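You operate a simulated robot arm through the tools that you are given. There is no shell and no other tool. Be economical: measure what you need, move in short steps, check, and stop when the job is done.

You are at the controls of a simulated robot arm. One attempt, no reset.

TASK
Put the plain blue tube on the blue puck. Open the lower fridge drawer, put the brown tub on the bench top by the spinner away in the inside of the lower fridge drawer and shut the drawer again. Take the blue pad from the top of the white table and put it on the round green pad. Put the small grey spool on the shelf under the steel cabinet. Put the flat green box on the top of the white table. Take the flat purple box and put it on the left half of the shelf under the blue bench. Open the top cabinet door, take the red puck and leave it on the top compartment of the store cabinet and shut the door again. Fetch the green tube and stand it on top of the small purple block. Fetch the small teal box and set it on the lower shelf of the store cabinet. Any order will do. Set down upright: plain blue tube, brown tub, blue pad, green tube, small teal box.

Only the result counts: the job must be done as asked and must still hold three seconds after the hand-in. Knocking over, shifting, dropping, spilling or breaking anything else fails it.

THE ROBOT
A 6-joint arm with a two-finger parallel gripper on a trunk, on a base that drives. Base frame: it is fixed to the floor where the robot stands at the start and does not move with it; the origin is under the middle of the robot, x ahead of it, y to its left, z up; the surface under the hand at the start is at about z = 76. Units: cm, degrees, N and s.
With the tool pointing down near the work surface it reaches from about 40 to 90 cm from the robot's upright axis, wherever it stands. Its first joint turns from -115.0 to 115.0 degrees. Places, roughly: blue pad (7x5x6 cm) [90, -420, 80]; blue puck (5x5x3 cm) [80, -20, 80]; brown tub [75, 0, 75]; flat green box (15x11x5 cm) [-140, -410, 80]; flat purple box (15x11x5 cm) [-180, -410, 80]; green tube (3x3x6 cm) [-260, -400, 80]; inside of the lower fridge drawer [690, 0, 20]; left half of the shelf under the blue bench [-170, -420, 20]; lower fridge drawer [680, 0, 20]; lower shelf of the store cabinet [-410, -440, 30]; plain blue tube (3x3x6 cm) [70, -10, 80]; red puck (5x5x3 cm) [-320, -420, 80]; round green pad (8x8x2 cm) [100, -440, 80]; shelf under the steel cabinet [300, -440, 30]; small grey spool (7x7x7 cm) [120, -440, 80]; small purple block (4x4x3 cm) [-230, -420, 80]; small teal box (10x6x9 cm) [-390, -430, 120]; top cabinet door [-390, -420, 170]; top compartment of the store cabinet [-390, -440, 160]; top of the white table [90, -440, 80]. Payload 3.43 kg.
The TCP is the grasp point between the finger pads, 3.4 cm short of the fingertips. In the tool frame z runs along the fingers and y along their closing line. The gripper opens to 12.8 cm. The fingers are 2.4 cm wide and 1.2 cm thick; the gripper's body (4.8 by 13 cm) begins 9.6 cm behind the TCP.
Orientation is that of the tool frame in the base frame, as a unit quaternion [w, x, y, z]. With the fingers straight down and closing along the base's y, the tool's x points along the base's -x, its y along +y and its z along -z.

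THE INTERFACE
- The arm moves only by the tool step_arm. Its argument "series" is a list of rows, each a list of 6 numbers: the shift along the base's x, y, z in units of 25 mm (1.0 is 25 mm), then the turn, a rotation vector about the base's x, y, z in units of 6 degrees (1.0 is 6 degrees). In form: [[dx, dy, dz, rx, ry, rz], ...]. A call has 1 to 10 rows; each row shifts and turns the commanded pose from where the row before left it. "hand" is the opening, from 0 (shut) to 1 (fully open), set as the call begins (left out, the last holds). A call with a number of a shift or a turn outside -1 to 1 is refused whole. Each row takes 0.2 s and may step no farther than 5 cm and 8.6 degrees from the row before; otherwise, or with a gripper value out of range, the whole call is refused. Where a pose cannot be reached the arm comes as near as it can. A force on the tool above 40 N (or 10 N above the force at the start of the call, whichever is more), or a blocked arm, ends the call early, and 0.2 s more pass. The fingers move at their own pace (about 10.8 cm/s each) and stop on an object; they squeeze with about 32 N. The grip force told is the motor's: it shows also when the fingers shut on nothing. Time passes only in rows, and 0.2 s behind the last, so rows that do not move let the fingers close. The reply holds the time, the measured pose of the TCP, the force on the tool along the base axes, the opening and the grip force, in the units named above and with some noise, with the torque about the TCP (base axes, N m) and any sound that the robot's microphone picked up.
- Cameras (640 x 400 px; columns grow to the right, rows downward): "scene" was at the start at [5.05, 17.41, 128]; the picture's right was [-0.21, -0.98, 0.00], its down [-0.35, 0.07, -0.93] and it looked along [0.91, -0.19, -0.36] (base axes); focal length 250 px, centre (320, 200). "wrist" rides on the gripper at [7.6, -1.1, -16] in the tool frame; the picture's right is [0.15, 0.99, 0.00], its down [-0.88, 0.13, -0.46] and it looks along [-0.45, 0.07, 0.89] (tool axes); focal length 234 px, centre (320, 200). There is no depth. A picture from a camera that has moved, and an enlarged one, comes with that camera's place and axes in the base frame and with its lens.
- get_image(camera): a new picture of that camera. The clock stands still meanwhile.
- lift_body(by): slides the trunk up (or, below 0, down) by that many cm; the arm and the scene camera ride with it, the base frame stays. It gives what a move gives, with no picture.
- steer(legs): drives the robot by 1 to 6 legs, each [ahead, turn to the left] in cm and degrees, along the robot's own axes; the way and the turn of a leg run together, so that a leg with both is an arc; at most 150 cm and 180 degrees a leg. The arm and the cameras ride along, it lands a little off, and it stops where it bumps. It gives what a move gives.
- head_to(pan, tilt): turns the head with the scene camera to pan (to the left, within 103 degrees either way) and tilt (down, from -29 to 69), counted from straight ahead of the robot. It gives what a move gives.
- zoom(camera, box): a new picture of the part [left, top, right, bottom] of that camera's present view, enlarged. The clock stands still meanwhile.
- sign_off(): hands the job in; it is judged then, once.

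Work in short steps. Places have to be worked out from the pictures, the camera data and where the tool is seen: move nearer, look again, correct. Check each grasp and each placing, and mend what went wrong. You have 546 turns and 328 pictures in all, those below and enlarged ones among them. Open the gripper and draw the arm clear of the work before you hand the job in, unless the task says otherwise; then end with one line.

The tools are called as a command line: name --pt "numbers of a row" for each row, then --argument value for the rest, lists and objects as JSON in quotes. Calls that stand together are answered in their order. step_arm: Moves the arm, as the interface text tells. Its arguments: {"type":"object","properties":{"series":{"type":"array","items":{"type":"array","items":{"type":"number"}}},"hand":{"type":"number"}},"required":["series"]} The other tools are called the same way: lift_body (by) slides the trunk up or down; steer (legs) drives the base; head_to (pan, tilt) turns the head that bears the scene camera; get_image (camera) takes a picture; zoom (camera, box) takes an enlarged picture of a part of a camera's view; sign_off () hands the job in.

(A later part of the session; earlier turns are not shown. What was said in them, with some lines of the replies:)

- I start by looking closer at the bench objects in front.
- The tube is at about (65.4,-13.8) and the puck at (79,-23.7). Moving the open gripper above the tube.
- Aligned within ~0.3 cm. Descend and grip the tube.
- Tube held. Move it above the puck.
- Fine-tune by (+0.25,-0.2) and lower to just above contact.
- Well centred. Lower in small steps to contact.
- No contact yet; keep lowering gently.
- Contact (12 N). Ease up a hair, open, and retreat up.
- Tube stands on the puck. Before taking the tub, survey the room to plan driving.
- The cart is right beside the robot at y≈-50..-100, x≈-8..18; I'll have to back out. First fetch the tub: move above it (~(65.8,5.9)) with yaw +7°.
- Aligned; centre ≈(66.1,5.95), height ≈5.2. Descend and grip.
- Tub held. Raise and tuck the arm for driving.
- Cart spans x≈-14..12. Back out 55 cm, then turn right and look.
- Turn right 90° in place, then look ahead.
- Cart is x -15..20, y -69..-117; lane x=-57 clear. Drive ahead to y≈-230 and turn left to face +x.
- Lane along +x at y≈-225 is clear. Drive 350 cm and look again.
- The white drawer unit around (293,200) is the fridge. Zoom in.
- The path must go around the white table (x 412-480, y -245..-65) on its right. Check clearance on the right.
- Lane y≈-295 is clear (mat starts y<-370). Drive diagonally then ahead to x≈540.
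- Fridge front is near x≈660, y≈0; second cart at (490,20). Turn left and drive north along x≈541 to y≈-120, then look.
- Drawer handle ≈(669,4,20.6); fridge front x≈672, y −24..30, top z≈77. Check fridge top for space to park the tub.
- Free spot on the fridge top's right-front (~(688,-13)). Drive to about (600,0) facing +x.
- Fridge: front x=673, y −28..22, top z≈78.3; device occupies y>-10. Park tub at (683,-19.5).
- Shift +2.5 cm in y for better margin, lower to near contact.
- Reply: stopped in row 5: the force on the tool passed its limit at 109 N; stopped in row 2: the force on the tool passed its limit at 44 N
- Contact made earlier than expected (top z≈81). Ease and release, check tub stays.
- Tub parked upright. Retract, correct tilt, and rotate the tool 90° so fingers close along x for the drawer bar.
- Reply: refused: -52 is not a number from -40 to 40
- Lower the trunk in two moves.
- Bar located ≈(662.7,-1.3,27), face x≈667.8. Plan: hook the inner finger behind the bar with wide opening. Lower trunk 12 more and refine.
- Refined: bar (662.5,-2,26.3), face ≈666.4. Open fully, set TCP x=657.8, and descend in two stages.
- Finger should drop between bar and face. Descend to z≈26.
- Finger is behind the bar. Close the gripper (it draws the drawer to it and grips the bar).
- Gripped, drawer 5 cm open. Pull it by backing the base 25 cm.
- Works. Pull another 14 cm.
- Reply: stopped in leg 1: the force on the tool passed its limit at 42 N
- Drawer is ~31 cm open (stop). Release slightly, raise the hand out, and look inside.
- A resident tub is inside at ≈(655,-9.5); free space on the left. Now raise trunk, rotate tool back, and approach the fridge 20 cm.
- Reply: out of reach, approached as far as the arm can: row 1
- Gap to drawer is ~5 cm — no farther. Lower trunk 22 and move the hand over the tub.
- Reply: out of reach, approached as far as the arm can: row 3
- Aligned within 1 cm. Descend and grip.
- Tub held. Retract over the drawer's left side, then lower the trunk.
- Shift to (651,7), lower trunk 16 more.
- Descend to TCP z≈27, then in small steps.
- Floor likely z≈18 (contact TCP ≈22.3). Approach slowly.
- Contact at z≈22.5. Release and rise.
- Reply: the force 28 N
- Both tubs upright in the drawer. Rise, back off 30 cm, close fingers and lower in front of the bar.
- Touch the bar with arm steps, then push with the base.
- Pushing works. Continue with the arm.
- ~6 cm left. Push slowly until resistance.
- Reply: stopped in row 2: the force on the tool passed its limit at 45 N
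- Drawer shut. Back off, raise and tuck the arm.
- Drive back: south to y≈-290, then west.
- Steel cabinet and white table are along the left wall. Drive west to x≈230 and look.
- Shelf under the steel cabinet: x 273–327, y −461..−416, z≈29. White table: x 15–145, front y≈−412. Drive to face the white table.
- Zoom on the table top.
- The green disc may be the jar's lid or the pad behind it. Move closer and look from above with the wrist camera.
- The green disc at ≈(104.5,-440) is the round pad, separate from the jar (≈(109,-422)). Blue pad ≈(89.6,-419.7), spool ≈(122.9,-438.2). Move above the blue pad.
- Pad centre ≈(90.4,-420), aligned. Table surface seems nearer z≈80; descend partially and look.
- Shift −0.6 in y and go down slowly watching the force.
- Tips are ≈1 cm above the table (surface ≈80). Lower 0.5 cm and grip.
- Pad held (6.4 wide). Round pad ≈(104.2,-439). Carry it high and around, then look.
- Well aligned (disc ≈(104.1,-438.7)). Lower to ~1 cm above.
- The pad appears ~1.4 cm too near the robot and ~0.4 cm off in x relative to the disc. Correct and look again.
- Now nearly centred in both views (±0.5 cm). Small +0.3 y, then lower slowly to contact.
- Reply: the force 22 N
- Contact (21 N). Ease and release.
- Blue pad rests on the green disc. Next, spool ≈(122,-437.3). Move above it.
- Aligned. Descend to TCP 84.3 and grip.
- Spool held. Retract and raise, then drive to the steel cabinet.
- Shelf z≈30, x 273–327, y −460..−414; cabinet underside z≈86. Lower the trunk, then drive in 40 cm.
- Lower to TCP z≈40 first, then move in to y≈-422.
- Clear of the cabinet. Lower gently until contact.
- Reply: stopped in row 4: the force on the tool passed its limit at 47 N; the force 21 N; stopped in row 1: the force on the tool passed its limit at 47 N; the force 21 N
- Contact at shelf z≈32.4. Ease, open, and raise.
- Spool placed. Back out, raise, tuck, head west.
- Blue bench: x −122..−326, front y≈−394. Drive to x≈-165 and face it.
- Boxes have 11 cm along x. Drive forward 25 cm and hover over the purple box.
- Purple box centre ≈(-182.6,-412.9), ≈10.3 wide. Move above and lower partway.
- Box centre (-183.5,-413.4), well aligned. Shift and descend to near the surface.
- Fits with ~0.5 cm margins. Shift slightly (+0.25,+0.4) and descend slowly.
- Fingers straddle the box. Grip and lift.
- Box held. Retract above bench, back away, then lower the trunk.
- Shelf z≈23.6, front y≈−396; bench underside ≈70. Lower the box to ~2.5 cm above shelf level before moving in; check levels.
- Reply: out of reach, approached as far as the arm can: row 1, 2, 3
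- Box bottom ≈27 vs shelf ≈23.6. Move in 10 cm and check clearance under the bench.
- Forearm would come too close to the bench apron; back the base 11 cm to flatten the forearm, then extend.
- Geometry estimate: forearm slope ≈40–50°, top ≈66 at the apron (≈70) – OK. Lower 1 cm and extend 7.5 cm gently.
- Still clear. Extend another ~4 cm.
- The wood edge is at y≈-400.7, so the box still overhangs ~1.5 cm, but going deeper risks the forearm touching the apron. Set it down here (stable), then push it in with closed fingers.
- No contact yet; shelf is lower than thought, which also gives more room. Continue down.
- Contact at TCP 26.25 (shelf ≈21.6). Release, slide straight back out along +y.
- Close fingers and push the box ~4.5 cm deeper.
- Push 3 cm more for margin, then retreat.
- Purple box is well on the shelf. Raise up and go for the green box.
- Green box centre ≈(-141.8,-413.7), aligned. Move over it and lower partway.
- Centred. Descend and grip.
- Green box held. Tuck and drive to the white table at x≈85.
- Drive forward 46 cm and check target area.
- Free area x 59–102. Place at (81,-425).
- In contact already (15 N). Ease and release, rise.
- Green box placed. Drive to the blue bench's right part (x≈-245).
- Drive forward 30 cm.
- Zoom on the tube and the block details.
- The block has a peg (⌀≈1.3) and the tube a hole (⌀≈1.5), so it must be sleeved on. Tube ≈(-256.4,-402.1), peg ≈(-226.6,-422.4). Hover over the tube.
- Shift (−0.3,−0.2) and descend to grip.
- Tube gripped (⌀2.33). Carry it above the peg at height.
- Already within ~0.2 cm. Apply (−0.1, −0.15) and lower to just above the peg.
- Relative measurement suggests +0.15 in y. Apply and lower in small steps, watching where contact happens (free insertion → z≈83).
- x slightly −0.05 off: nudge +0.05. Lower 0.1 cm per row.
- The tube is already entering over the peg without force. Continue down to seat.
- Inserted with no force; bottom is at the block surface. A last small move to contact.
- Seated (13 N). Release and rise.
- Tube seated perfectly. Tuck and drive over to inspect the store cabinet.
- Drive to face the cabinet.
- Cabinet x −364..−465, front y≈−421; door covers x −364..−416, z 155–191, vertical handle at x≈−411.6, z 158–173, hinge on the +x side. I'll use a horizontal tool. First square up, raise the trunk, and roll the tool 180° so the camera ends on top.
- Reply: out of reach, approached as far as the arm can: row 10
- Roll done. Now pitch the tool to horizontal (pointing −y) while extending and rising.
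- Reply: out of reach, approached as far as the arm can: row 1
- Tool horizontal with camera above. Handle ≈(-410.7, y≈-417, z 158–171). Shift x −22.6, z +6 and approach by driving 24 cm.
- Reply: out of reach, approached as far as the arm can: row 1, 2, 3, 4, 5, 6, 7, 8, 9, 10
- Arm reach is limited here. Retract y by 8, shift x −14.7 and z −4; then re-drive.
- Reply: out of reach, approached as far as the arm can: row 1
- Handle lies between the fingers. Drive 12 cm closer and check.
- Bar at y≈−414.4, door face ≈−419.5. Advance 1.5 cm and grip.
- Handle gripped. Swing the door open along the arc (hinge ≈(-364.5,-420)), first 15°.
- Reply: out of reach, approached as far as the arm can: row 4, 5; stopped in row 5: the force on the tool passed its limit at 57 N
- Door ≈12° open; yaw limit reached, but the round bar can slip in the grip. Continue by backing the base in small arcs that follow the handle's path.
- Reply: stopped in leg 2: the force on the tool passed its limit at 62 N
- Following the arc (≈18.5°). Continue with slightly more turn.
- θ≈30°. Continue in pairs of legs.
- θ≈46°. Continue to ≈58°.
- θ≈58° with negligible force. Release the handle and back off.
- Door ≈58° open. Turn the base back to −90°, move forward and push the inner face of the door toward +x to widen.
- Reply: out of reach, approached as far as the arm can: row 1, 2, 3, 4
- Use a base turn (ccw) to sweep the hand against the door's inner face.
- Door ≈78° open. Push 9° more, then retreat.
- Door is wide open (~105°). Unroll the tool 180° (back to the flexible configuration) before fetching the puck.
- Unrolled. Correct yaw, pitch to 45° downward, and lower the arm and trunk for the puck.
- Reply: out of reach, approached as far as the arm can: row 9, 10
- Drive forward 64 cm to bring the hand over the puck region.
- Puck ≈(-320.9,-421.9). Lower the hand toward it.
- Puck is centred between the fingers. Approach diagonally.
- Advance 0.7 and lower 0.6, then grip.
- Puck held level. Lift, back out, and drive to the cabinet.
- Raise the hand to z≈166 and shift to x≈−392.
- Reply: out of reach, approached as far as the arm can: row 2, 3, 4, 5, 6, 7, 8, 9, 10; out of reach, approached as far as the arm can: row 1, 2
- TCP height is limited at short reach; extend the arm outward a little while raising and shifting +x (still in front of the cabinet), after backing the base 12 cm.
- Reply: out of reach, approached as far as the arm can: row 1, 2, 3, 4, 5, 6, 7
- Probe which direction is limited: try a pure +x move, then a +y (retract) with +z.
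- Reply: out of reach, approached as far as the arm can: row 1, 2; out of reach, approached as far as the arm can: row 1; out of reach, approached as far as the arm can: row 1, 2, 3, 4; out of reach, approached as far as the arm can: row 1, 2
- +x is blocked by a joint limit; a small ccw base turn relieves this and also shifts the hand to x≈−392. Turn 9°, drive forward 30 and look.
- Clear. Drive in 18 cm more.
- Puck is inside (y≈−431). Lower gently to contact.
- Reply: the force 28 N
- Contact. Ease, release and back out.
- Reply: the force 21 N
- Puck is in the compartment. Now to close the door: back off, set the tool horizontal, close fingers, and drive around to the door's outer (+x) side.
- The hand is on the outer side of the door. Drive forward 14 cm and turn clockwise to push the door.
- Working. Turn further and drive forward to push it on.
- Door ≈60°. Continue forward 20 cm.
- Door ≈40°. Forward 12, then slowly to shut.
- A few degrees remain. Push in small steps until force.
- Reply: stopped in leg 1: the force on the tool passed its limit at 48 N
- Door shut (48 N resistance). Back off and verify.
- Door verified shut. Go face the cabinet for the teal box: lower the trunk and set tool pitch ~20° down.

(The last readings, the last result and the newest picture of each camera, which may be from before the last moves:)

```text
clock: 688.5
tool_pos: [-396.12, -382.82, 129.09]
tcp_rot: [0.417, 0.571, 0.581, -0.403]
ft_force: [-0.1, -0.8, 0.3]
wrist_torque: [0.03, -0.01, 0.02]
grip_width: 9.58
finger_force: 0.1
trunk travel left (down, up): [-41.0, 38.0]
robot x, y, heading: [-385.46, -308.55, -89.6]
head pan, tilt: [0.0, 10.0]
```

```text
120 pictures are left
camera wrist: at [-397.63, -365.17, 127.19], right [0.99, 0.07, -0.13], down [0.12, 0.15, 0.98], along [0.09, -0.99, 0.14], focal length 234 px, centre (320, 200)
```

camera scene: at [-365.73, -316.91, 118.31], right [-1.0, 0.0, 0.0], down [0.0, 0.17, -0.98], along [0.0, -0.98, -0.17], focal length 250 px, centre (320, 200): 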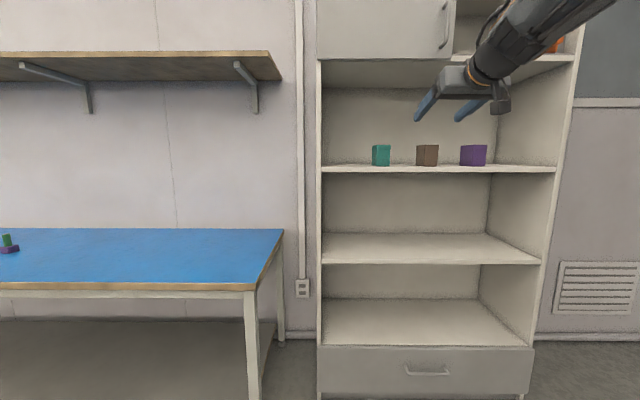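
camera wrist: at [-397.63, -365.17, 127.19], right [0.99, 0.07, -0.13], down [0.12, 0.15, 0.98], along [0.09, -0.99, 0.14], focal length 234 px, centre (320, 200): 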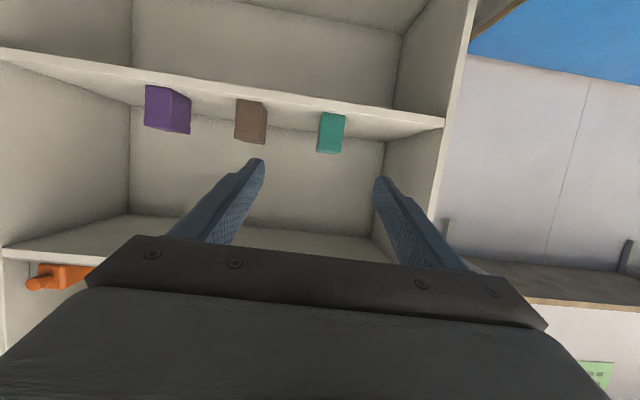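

Zoom on the teal box from both cameras.

zoom --camera "scene" --box '[350, 125, 430, 175]'

zoom --camera "wrist" --box '[270, 90, 390, 165]'

```text
8.00 times, centred on (390, 150) of scene
camera zoom: at [-365.73, -316.91, 118.31], right [-1.0, 0.0, 0.0], down [0.0, 0.17, -0.98], along [0.0, -0.98, -0.17], focal length 2003 px, centre (-240, 600)
```

zoom: 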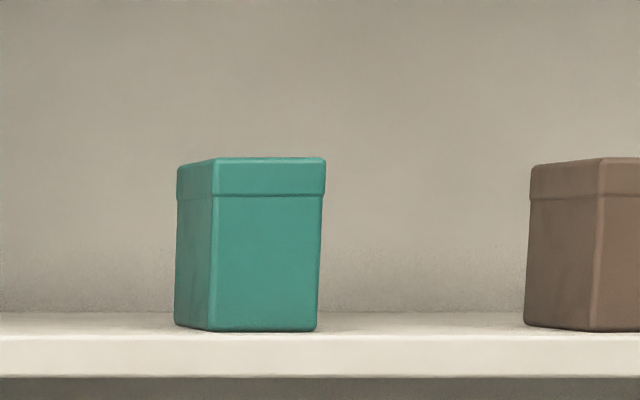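

```text
5.33 times, centred on (330, 128) of wrist
camera zoom: at [-397.63, -365.17, 127.19], right [0.99, 0.07, -0.13], down [0.12, 0.15, 0.98], along [0.09, -0.99, 0.14], focal length 1249 px, centre (267, 587)
```

zoom: 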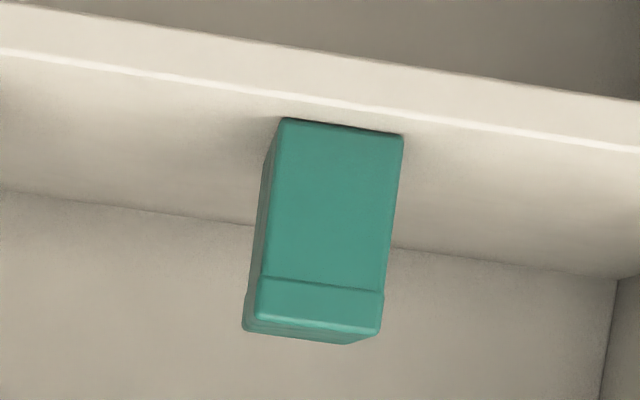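

Teal box: front y≈−422, x≈−392.2, z 114–123, 6 wide. Align the hand in x/z.

step_arm --pt "0.31 0 -0.8 0 0 0" --pt "0.31 0 -0.8 0 0 0" --pt "0.31 0 -0.8 0 0 0" --pt "0.31 0 -0.8 0 0 0" --pt "0.32 0 -0.8 0 0 0"

steer --legs '[[28, 0]]'

get_image --camera "wrist"

get_image --camera "scene"

```text
clock: 689.7
tool_pos: [-392.3, -382.79, 119.19]
tcp_rot: [0.416, 0.572, 0.58, -0.404]
ft_force: [0.8, 0.4, -0.2]
wrist_torque: [-0.01, 0.02, 0.01]
grip_width: 9.6
finger_force: 0.1
trunk travel left (down, up): [-41.0, 38.0]
robot x, y, heading: [-385.54, -308.43, -89.5]
head pan, tilt: [0.0, 10.0]
```

```text
clock: 691.7
tool_pos: [-392.4, -410.73, 119.21]
tcp_rot: [0.417, 0.572, 0.58, -0.403]
ft_force: [0.6, 0.6, -0.6]
wrist_torque: [0.01, 0.0, 0.03]
grip_width: 9.57
finger_force: 0.1
trunk travel left (down, up): [-41.0, 38.0]
robot x, y, heading: [-385.11, -336.16, -90.1]
head pan, tilt: [0.0, 10.0]
```

```text
117 pictures are left
camera wrist: at [-393.78, -393.2, 117.17], right [0.99, 0.07, -0.13], down [0.12, 0.15, 0.98], along [0.09, -0.99, 0.14], focal length 234 px, centre (320, 200)
```

wrist: 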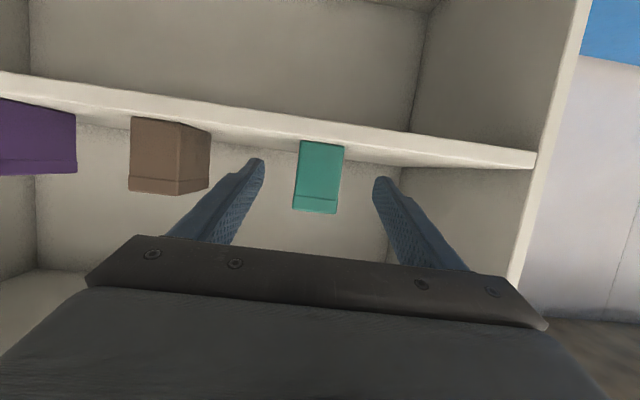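

```text
116 pictures are left
camera scene: at [-365.68, -344.96, 118.3], right [-1.0, 0.0, 0.0], down [0.0, 0.17, -0.98], along [0.0, -0.98, -0.17], focal length 250 px, centre (320, 200)
```

scene: 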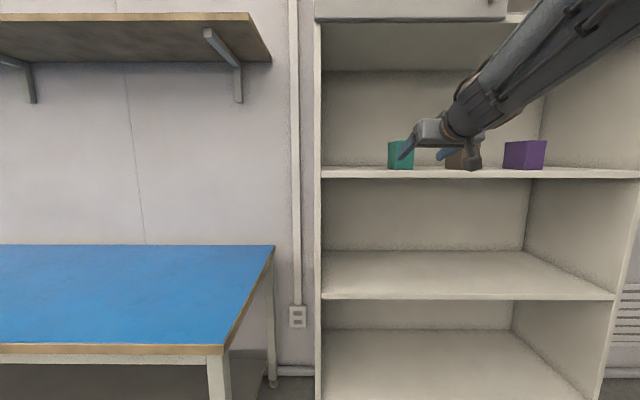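

Aligned. Advance 13.5 cm and grip.

steer --legs '[[13.5, 0]]'

get_image --camera "wrist"

zoom --camera "scene" --box '[360, 100, 520, 200]'

```text
clock: 693.0
tool_pos: [-392.43, -424.24, 119.13]
tcp_rot: [0.416, 0.572, 0.579, -0.404]
ft_force: [-0.4, -0.4, -0.1]
wrist_torque: [0.03, -0.02, 0.0]
grip_width: 9.61
finger_force: 0.1
trunk travel left (down, up): [-41.0, 38.0]
robot x, y, heading: [-385.08, -350.15, -90.0]
head pan, tilt: [0.0, 10.0]
```

```text
115 pictures are left
camera wrist: at [-393.79, -406.71, 117.17], right [0.99, 0.07, -0.13], down [0.12, 0.15, 0.98], along [0.09, -0.99, 0.14], focal length 234 px, centre (320, 200)
```

wrist: 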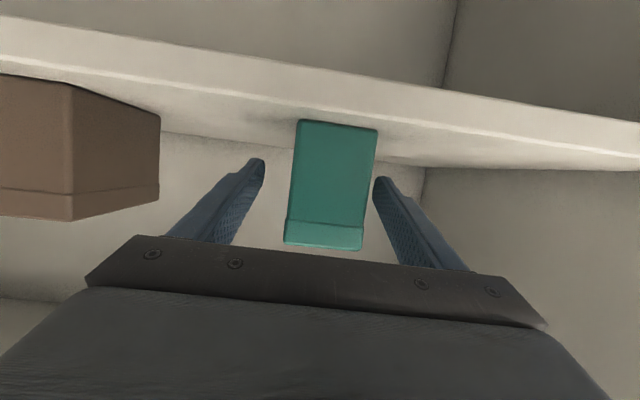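

```text
4.00 times, centred on (440, 150) of scene
camera zoom: at [-365.66, -358.49, 118.3], right [-1.0, 0.0, 0.0], down [0.0, 0.17, -0.98], along [0.0, -0.98, -0.17], focal length 1002 px, centre (-160, 400)
```

zoom: 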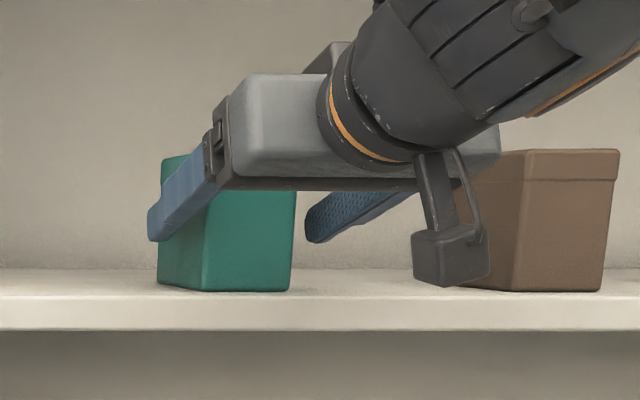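

Shift +0.75 x, advance 1.3, then grip.

step_arm --pt "0.3 0 0 0 0 0" --pt "0 -0.3 0 0 0 0" --pt "0 -0.2 0 0 0 0"

step_arm --pt "0 0 0 0 0 0" --pt "0 0 0 0 0 0" --pt "0 0 0 0 0 0" --hand 0

step_arm --pt "0 0 0.4 0 0 0" --pt "0 0 0.6 0 0 0"

zoom --camera "scene" --box '[360, 100, 520, 200]'

```text
clock: 693.8
tool_pos: [-391.68, -425.62, 119.03]
tcp_rot: [0.416, 0.572, 0.58, -0.403]
ft_force: [-0.1, -0.2, -0.8]
wrist_torque: [-0.01, -0.01, 0.0]
grip_width: 9.58
finger_force: 0.1
trunk travel left (down, up): [-41.0, 38.0]
robot x, y, heading: [-385.19, -349.53, -89.8]
head pan, tilt: [0.0, 10.0]
```

```text
clock: 694.6
tool_pos: [-391.67, -425.67, 119.16]
tcp_rot: [0.417, 0.572, 0.58, -0.404]
ft_force: [-0.7, 0.1, 2.0]
wrist_torque: [0.08, 0.11, 0.01]
grip_width: 5.77
finger_force: 32.2
trunk travel left (down, up): [-41.0, 38.0]
robot x, y, heading: [-385.16, -349.83, -89.9]
head pan, tilt: [0.0, 10.0]
```

```text
clock: 695.2
tool_pos: [-391.69, -425.56, 121.64]
tcp_rot: [0.417, 0.572, 0.58, -0.404]
ft_force: [-0.6, 0.2, -2.1]
wrist_torque: [0.03, 0.04, 0.03]
grip_width: 5.77
finger_force: 32.0
trunk travel left (down, up): [-41.0, 38.0]
robot x, y, heading: [-385.52, -349.66, -89.8]
head pan, tilt: [0.0, 10.0]
```

```text
4.00 times, centred on (440, 150) of scene
camera zoom: at [-365.67, -358.5, 118.3], right [-1.0, 0.0, 0.0], down [0.0, 0.17, -0.98], along [0.0, -0.98, -0.17], focal length 1002 px, centre (-160, 400)
```

zoom: 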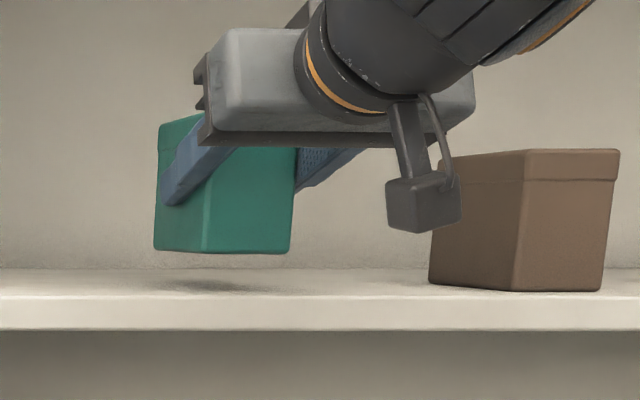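

Box held level. Back out and lower.

steer --legs '[[-38, 0]]'

lift_body --by -40

step_arm --pt "-0.1 0 -1 0 0 0" --pt "-0.1 0 -1 0 0 0" --pt "-0.1 0 -1 0 0 0" --pt "-0.1 0 -1 0 0 0" --pt "-0.1 0 -1 0 0 0" --pt "-0.1 0 -1 0 0 0" --pt "-0.1 0 -1 0 0 0" --pt "-0.1 0 -1 0 0 0" --pt "-0.1 0 -1 0 0 0" --pt "-0.1 0 -1 0 0 0"

get_image --camera "scene"

```text
clock: 697.6
tool_pos: [-391.75, -387.33, 121.54]
tcp_rot: [0.416, 0.572, 0.579, -0.404]
ft_force: [-0.1, 0.2, -1.1]
wrist_torque: [0.06, -0.02, -0.03]
grip_width: 5.78
finger_force: 32.0
trunk travel left (down, up): [-41.0, 38.0]
robot x, y, heading: [-384.97, -311.7, -90.2]
head pan, tilt: [0.0, 10.0]
```

```text
clock: 701.4
tool_pos: [-391.81, -389.49, 81.52]
tcp_rot: [0.416, 0.573, 0.579, -0.405]
ft_force: [-0.4, 0.2, -1.3]
wrist_torque: [0.04, -0.01, 0.01]
grip_width: 5.78
finger_force: 31.8
trunk travel left (down, up): [-1.0, 78.0]
robot x, y, heading: [-384.97, -311.33, -89.8]
head pan, tilt: [0.0, 10.0]
```

```text
clock: 703.6
tool_pos: [-394.39, -389.62, 56.45]
tcp_rot: [0.416, 0.573, 0.579, -0.405]
ft_force: [-0.3, 0.2, -1.5]
wrist_torque: [0.04, 0.02, -0.01]
grip_width: 5.77
finger_force: 32.3
trunk travel left (down, up): [-1.0, 78.0]
robot x, y, heading: [-385.38, -311.71, -90.1]
head pan, tilt: [0.0, 10.0]
```

```text
112 pictures are left
camera scene: at [-365.69, -331.39, 78.3], right [-1.0, 0.0, 0.0], down [0.0, 0.17, -0.98], along [0.0, -0.98, -0.17], focal length 250 px, centre (320, 200)
```

scene: 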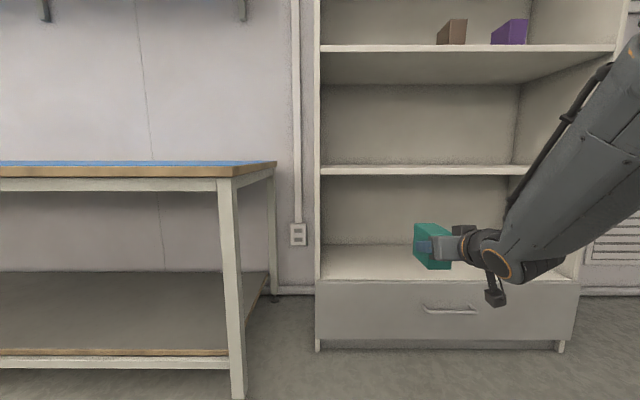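

Bottom shelf z≈31, opening up to ≈71. Lower to TCP 39.5 and drive in part way.

step_arm --pt "0 0 -1 0 0 0" --pt "0 0 -1 0 0 0" --pt "0 0 -1 0 0 0" --pt "0 0 -1 0 0 0" --pt "0 0 -1 0 0 0" --pt "0 0 -1 0 0 0" --pt "0 0 -0.7 0 0 0"

steer --legs '[[20, 0]]'

get_image --camera "scene"

get_image --camera "wrist"

```text
clock: 705.2
tool_pos: [-394.2, -389.62, 39.73]
tcp_rot: [0.416, 0.572, 0.579, -0.404]
ft_force: [0.7, -0.3, -1.8]
wrist_torque: [0.09, 0.01, 0.01]
grip_width: 5.78
finger_force: 31.4
trunk travel left (down, up): [-1.0, 78.0]
robot x, y, heading: [-385.09, -311.65, -90.1]
head pan, tilt: [0.0, 10.0]
```

```text
clock: 706.8
tool_pos: [-394.09, -409.73, 39.72]
tcp_rot: [0.417, 0.572, 0.581, -0.403]
ft_force: [-0.8, -0.3, -2.4]
wrist_torque: [0.02, 0.01, 0.01]
grip_width: 5.74
finger_force: 31.6
trunk travel left (down, up): [-1.0, 78.0]
robot x, y, heading: [-384.93, -331.69, -90.0]
head pan, tilt: [0.0, 10.0]
```

```text
111 pictures are left
camera scene: at [-365.63, -351.36, 78.3], right [-1.0, 0.0, 0.0], down [0.0, 0.17, -0.98], along [0.0, -0.98, -0.17], focal length 250 px, centre (320, 200)
```

scene: 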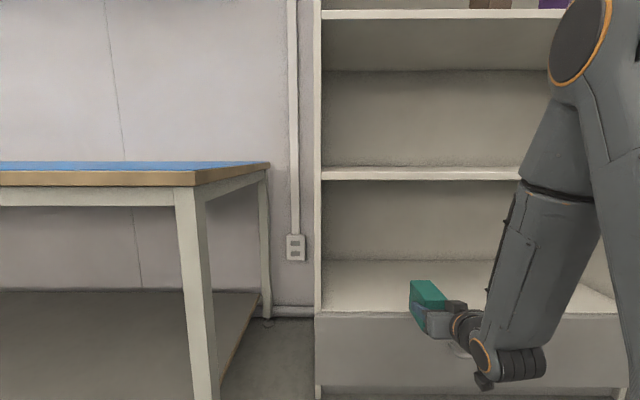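

```text
110 pictures are left
camera wrist: at [-395.5, -392.11, 37.86], right [0.99, 0.07, -0.13], down [0.12, 0.15, 0.98], along [0.09, -0.99, 0.14], focal length 234 px, centre (320, 200)
```

wrist: 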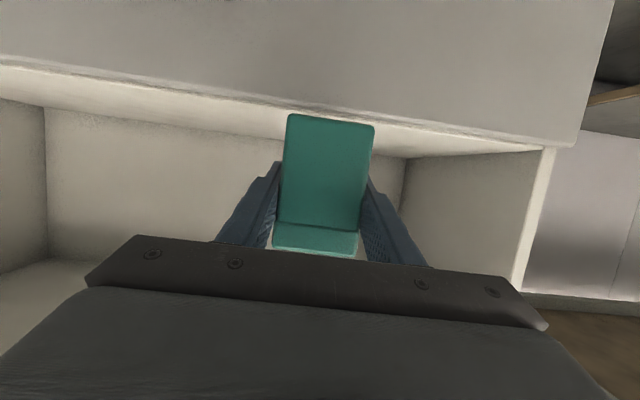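

Box bottom ≈3 cm above the shelf. Drive in 20 cm.

steer --legs '[[20, 0]]'

get_image --camera "scene"

get_image --camera "wrist"

```text
clock: 708.4
tool_pos: [-394.29, -429.47, 39.83]
tcp_rot: [0.417, 0.571, 0.58, -0.404]
ft_force: [-0.5, -0.6, -2.1]
wrist_torque: [0.03, -0.01, -0.02]
grip_width: 5.75
finger_force: 32.0
trunk travel left (down, up): [-1.0, 78.0]
robot x, y, heading: [-385.2, -351.84, -90.2]
head pan, tilt: [0.0, 10.0]
```

```text
109 pictures are left
camera scene: at [-365.65, -371.29, 78.3], right [-1.0, 0.0, 0.0], down [0.0, 0.17, -0.98], along [0.0, -0.98, -0.17], focal length 250 px, centre (320, 200)
```

scene: 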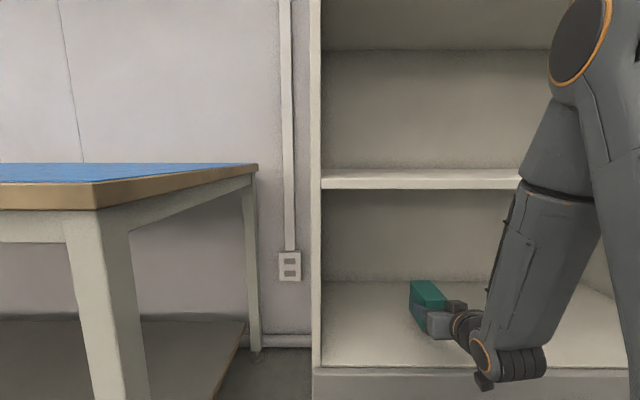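

```text
108 pictures are left
camera wrist: at [-395.61, -411.97, 37.86], right [0.99, 0.07, -0.13], down [0.12, 0.14, 0.98], along [0.08, -0.99, 0.14], focal length 234 px, centre (320, 200)
```

wrist: 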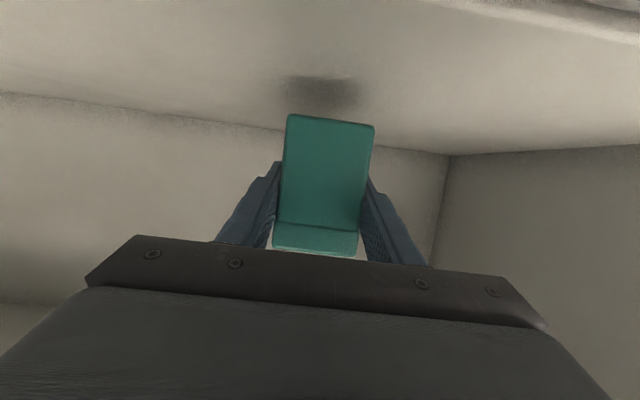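

Inside the shelf. Lower gently.

step_arm --pt "0 0 -0.4 0 0 0" --pt "0 0 -0.3 0 0 0" --pt "0 0 -0.2 0 0 0" --pt "0 0 -0.1 0 0 0"

step_arm --pt "0 0 -0.1 0 0 0" --pt "0 0 -0.1 0 0 0"

get_image --camera "wrist"

```text
clock: 709.4
tool_pos: [-394.21, -429.6, 37.28]
tcp_rot: [0.416, 0.572, 0.58, -0.404]
ft_force: [-0.9, 0.5, -0.6]
wrist_torque: [0.03, -0.02, -0.05]
grip_width: 5.77
finger_force: 32.1
trunk travel left (down, up): [-1.0, 78.0]
robot x, y, heading: [-385.05, -351.63, -90.0]
head pan, tilt: [0.0, 10.0]
```

```text
clock: 710.0
tool_pos: [-394.39, -429.72, 37.1]
tcp_rot: [0.418, 0.571, 0.579, -0.406]
ft_force: [2.0, 4.5, 21.4]
wrist_torque: [0.59, 0.6, -0.17]
grip_width: 5.79
finger_force: 32.3
trunk travel left (down, up): [-1.0, 78.0]
robot x, y, heading: [-385.15, -351.28, -90.0]
head pan, tilt: [0.0, 10.0]
```

```text
107 pictures are left
camera wrist: at [-395.64, -412.08, 35.07], right [0.99, 0.07, -0.13], down [0.12, 0.15, 0.98], along [0.08, -0.99, 0.14], focal length 234 px, centre (320, 200)
```

wrist: 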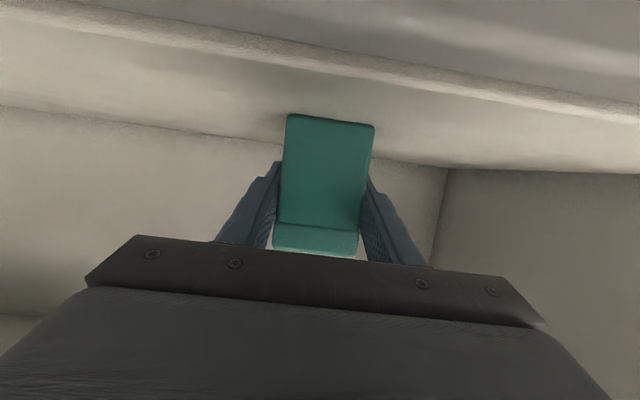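

Contact. Ease, open, and back straight out.

step_arm --pt "0 0 0.07 0 0 0"

step_arm --pt "0 0 0 0 0 0" --pt "0 0 0 0 0 0" --pt "0 0 0 0 0 0" --hand 0.75

steer --legs '[[-45, 0]]'

get_image --camera "scene"

zoom --camera "scene" --box '[320, 180, 480, 300]'

```text
clock: 710.4
tool_pos: [-394.26, -429.69, 37.1]
tcp_rot: [0.417, 0.572, 0.579, -0.405]
ft_force: [-0.1, -5.3, 15.5]
wrist_torque: [-0.95, 0.42, 0.09]
grip_width: 5.78
finger_force: 31.8
trunk travel left (down, up): [-1.0, 78.0]
robot x, y, heading: [-384.82, -351.35, -90.3]
head pan, tilt: [0.0, 10.0]
```

```text
clock: 711.2
tool_pos: [-394.12, -429.49, 36.94]
tcp_rot: [0.417, 0.572, 0.58, -0.404]
ft_force: [0.6, 0.1, -0.6]
wrist_torque: [0.01, 0.01, -0.02]
grip_width: 9.6
finger_force: 0.0
trunk travel left (down, up): [-1.0, 78.0]
robot x, y, heading: [-385.04, -351.47, -89.9]
head pan, tilt: [0.0, 10.0]
```

```text
clock: 713.9
tool_pos: [-394.18, -384.91, 36.93]
tcp_rot: [0.416, 0.572, 0.58, -0.403]
ft_force: [0.6, 0.2, 0.2]
wrist_torque: [0.02, 0.0, 0.01]
grip_width: 9.57
finger_force: 0.1
trunk travel left (down, up): [-1.0, 78.0]
robot x, y, heading: [-385.19, -307.08, -90.0]
head pan, tilt: [0.0, 10.0]
```

```text
106 pictures are left
camera scene: at [-365.64, -326.62, 78.3], right [-1.0, 0.0, 0.0], down [0.0, 0.17, -0.98], along [0.0, -0.98, -0.17], focal length 250 px, centre (320, 200)
```

scene: 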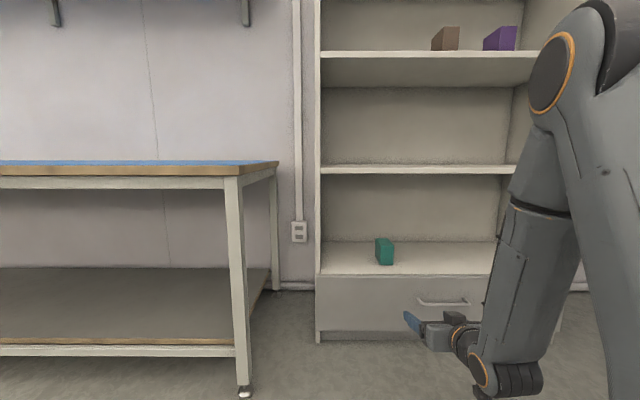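

```text
3.33 times, centred on (400, 240) of scene
camera zoom: at [-365.64, -326.62, 78.3], right [-1.0, 0.0, 0.0], down [0.0, 0.17, -0.98], along [0.0, -0.98, -0.17], focal length 835 px, centre (53, 67)
```

zoom: 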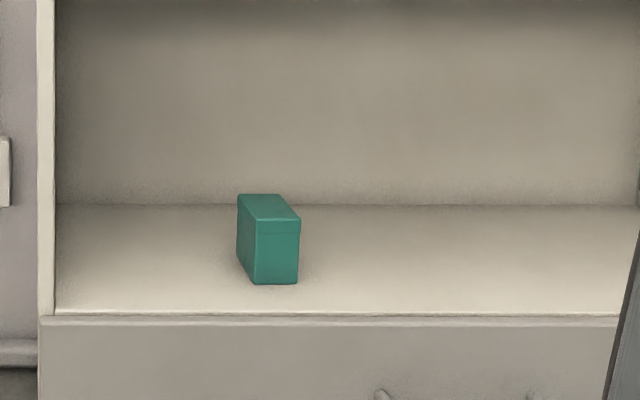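

Teal box upright on the lower shelf. Raise and back off, then verify the top door is flush.

lift_body --by 40

lift_body --by 38

steer --legs '[[-30, 0], [0, 20]]'

head_to --pan -30 --tilt 0

get_image --camera "scene"

```text
clock: 717.7
tool_pos: [-394.2, -384.91, 77.12]
tcp_rot: [0.416, 0.572, 0.579, -0.404]
ft_force: [-0.3, 0.2, -0.8]
wrist_torque: [-0.02, 0.02, 0.0]
grip_width: 9.62
finger_force: 0.1
trunk travel left (down, up): [-41.0, 38.0]
robot x, y, heading: [-385.34, -306.69, -89.9]
head pan, tilt: [0.0, 10.0]
```

```text
clock: 721.4
tool_pos: [-394.35, -384.9, 115.01]
tcp_rot: [0.415, 0.574, 0.58, -0.403]
ft_force: [-0.3, 0.6, -0.3]
wrist_torque: [0.02, 0.01, -0.03]
grip_width: 9.6
finger_force: 0.0
trunk travel left (down, up): [-79.0, 0.0]
robot x, y, heading: [-384.76, -306.87, -89.9]
head pan, tilt: [0.0, 10.0]
```

```text
clock: 724.5
tool_pos: [-367.12, -353.32, 115.01]
tcp_rot: [0.48, 0.463, 0.67, -0.326]
ft_force: [0.2, 0.2, 0.0]
wrist_torque: [0.01, -0.01, 0.0]
grip_width: 9.62
finger_force: 0.1
trunk travel left (down, up): [-79.0, 0.0]
robot x, y, heading: [-384.68, -276.93, -70.0]
head pan, tilt: [0.0, 10.0]
```

```text
clock: 725.5
tool_pos: [-367.01, -353.42, 114.92]
tcp_rot: [0.48, 0.463, 0.67, -0.326]
ft_force: [-0.9, -0.3, 0.9]
wrist_torque: [-0.03, 0.05, 0.0]
grip_width: 9.6
finger_force: 0.0
trunk travel left (down, up): [-79.0, 0.0]
robot x, y, heading: [-385.31, -276.93, -70.1]
head pan, tilt: [-30.0, 0.0]
```

```text
104 pictures are left
camera scene: at [-372.24, -268.57, 157.9], right [-0.98, 0.17, 0.0], down [0.0, 0.0, -1.0], along [-0.17, -0.98, 0.0], focal length 250 px, centre (320, 200)
```

scene: 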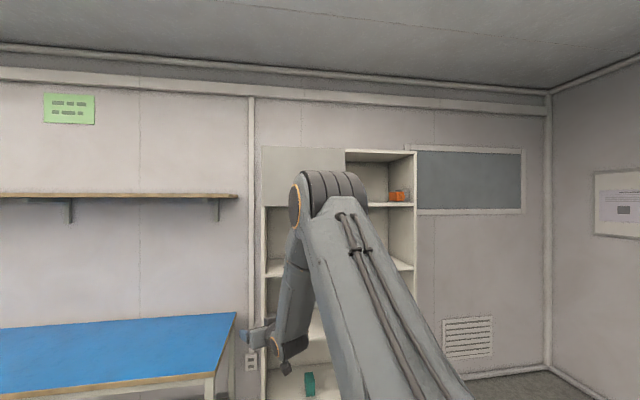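

Check the door unobstructed by turning the arm away.

steer --legs '[[0, 35]]'

head_to --pan -65 --tilt 0

get_image --camera "scene"

zoom --camera "scene" --box '[240, 120, 440, 245]'

```text
clock: 727.5
tool_pos: [-326.74, -329.51, 114.96]
tcp_rot: [0.555, 0.242, 0.778, -0.168]
ft_force: [0.3, 0.4, 0.3]
wrist_torque: [-0.03, 0.0, -0.01]
grip_width: 9.58
finger_force: 0.0
trunk travel left (down, up): [-79.0, 0.0]
robot x, y, heading: [-385.01, -277.34, -35.2]
head pan, tilt: [-30.0, 0.0]
```

```text
clock: 728.5
tool_pos: [-326.64, -329.51, 114.88]
tcp_rot: [0.555, 0.243, 0.778, -0.168]
ft_force: [0.2, -0.3, 0.2]
wrist_torque: [-0.01, -0.05, -0.02]
grip_width: 9.61
finger_force: 0.0
trunk travel left (down, up): [-79.0, 0.0]
robot x, y, heading: [-385.27, -276.91, -35.3]
head pan, tilt: [-65.0, 0.0]
```

```text
103 pictures are left
camera scene: at [-384.73, -263.42, 157.9], right [-0.98, 0.18, 0.0], down [0.0, 0.0, -1.0], along [-0.18, -0.98, 0.0], focal length 250 px, centre (320, 200)
```

scene: 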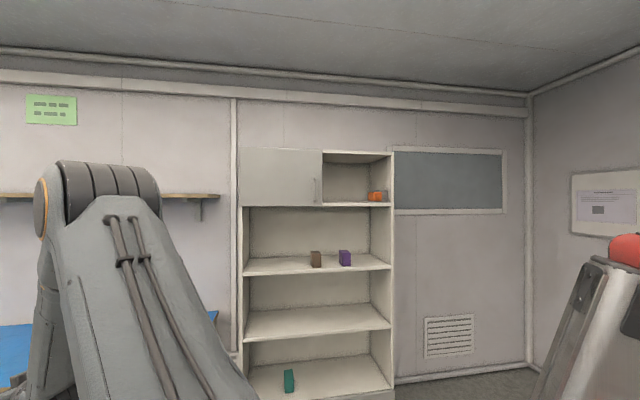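

```text
3.20 times, centred on (340, 182) of scene
camera zoom: at [-384.73, -263.42, 157.9], right [-0.98, 0.18, 0.0], down [0.0, 0.0, -1.0], along [-0.18, -0.98, 0.0], focal length 801 px, centre (256, 256)
```

zoom: 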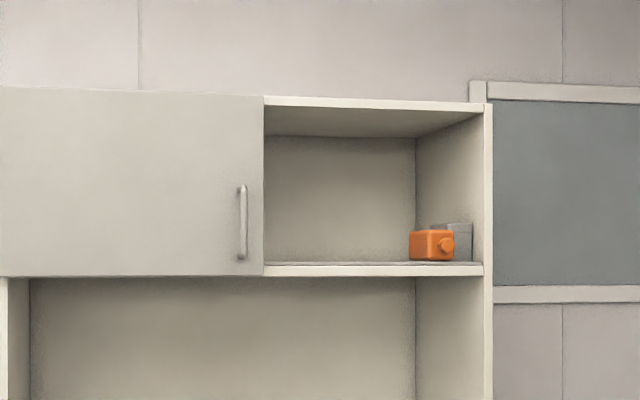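

The door is flush and shut, everything is in place, the gripper is open and the arm is clear of the work. Handing in.

sign_off

```text
The job is handed in.
```

All nine parts of the job were done and checked in the pictures. The cabinet door and the fridge drawer are shut, and the gripper is open with the arm clear.
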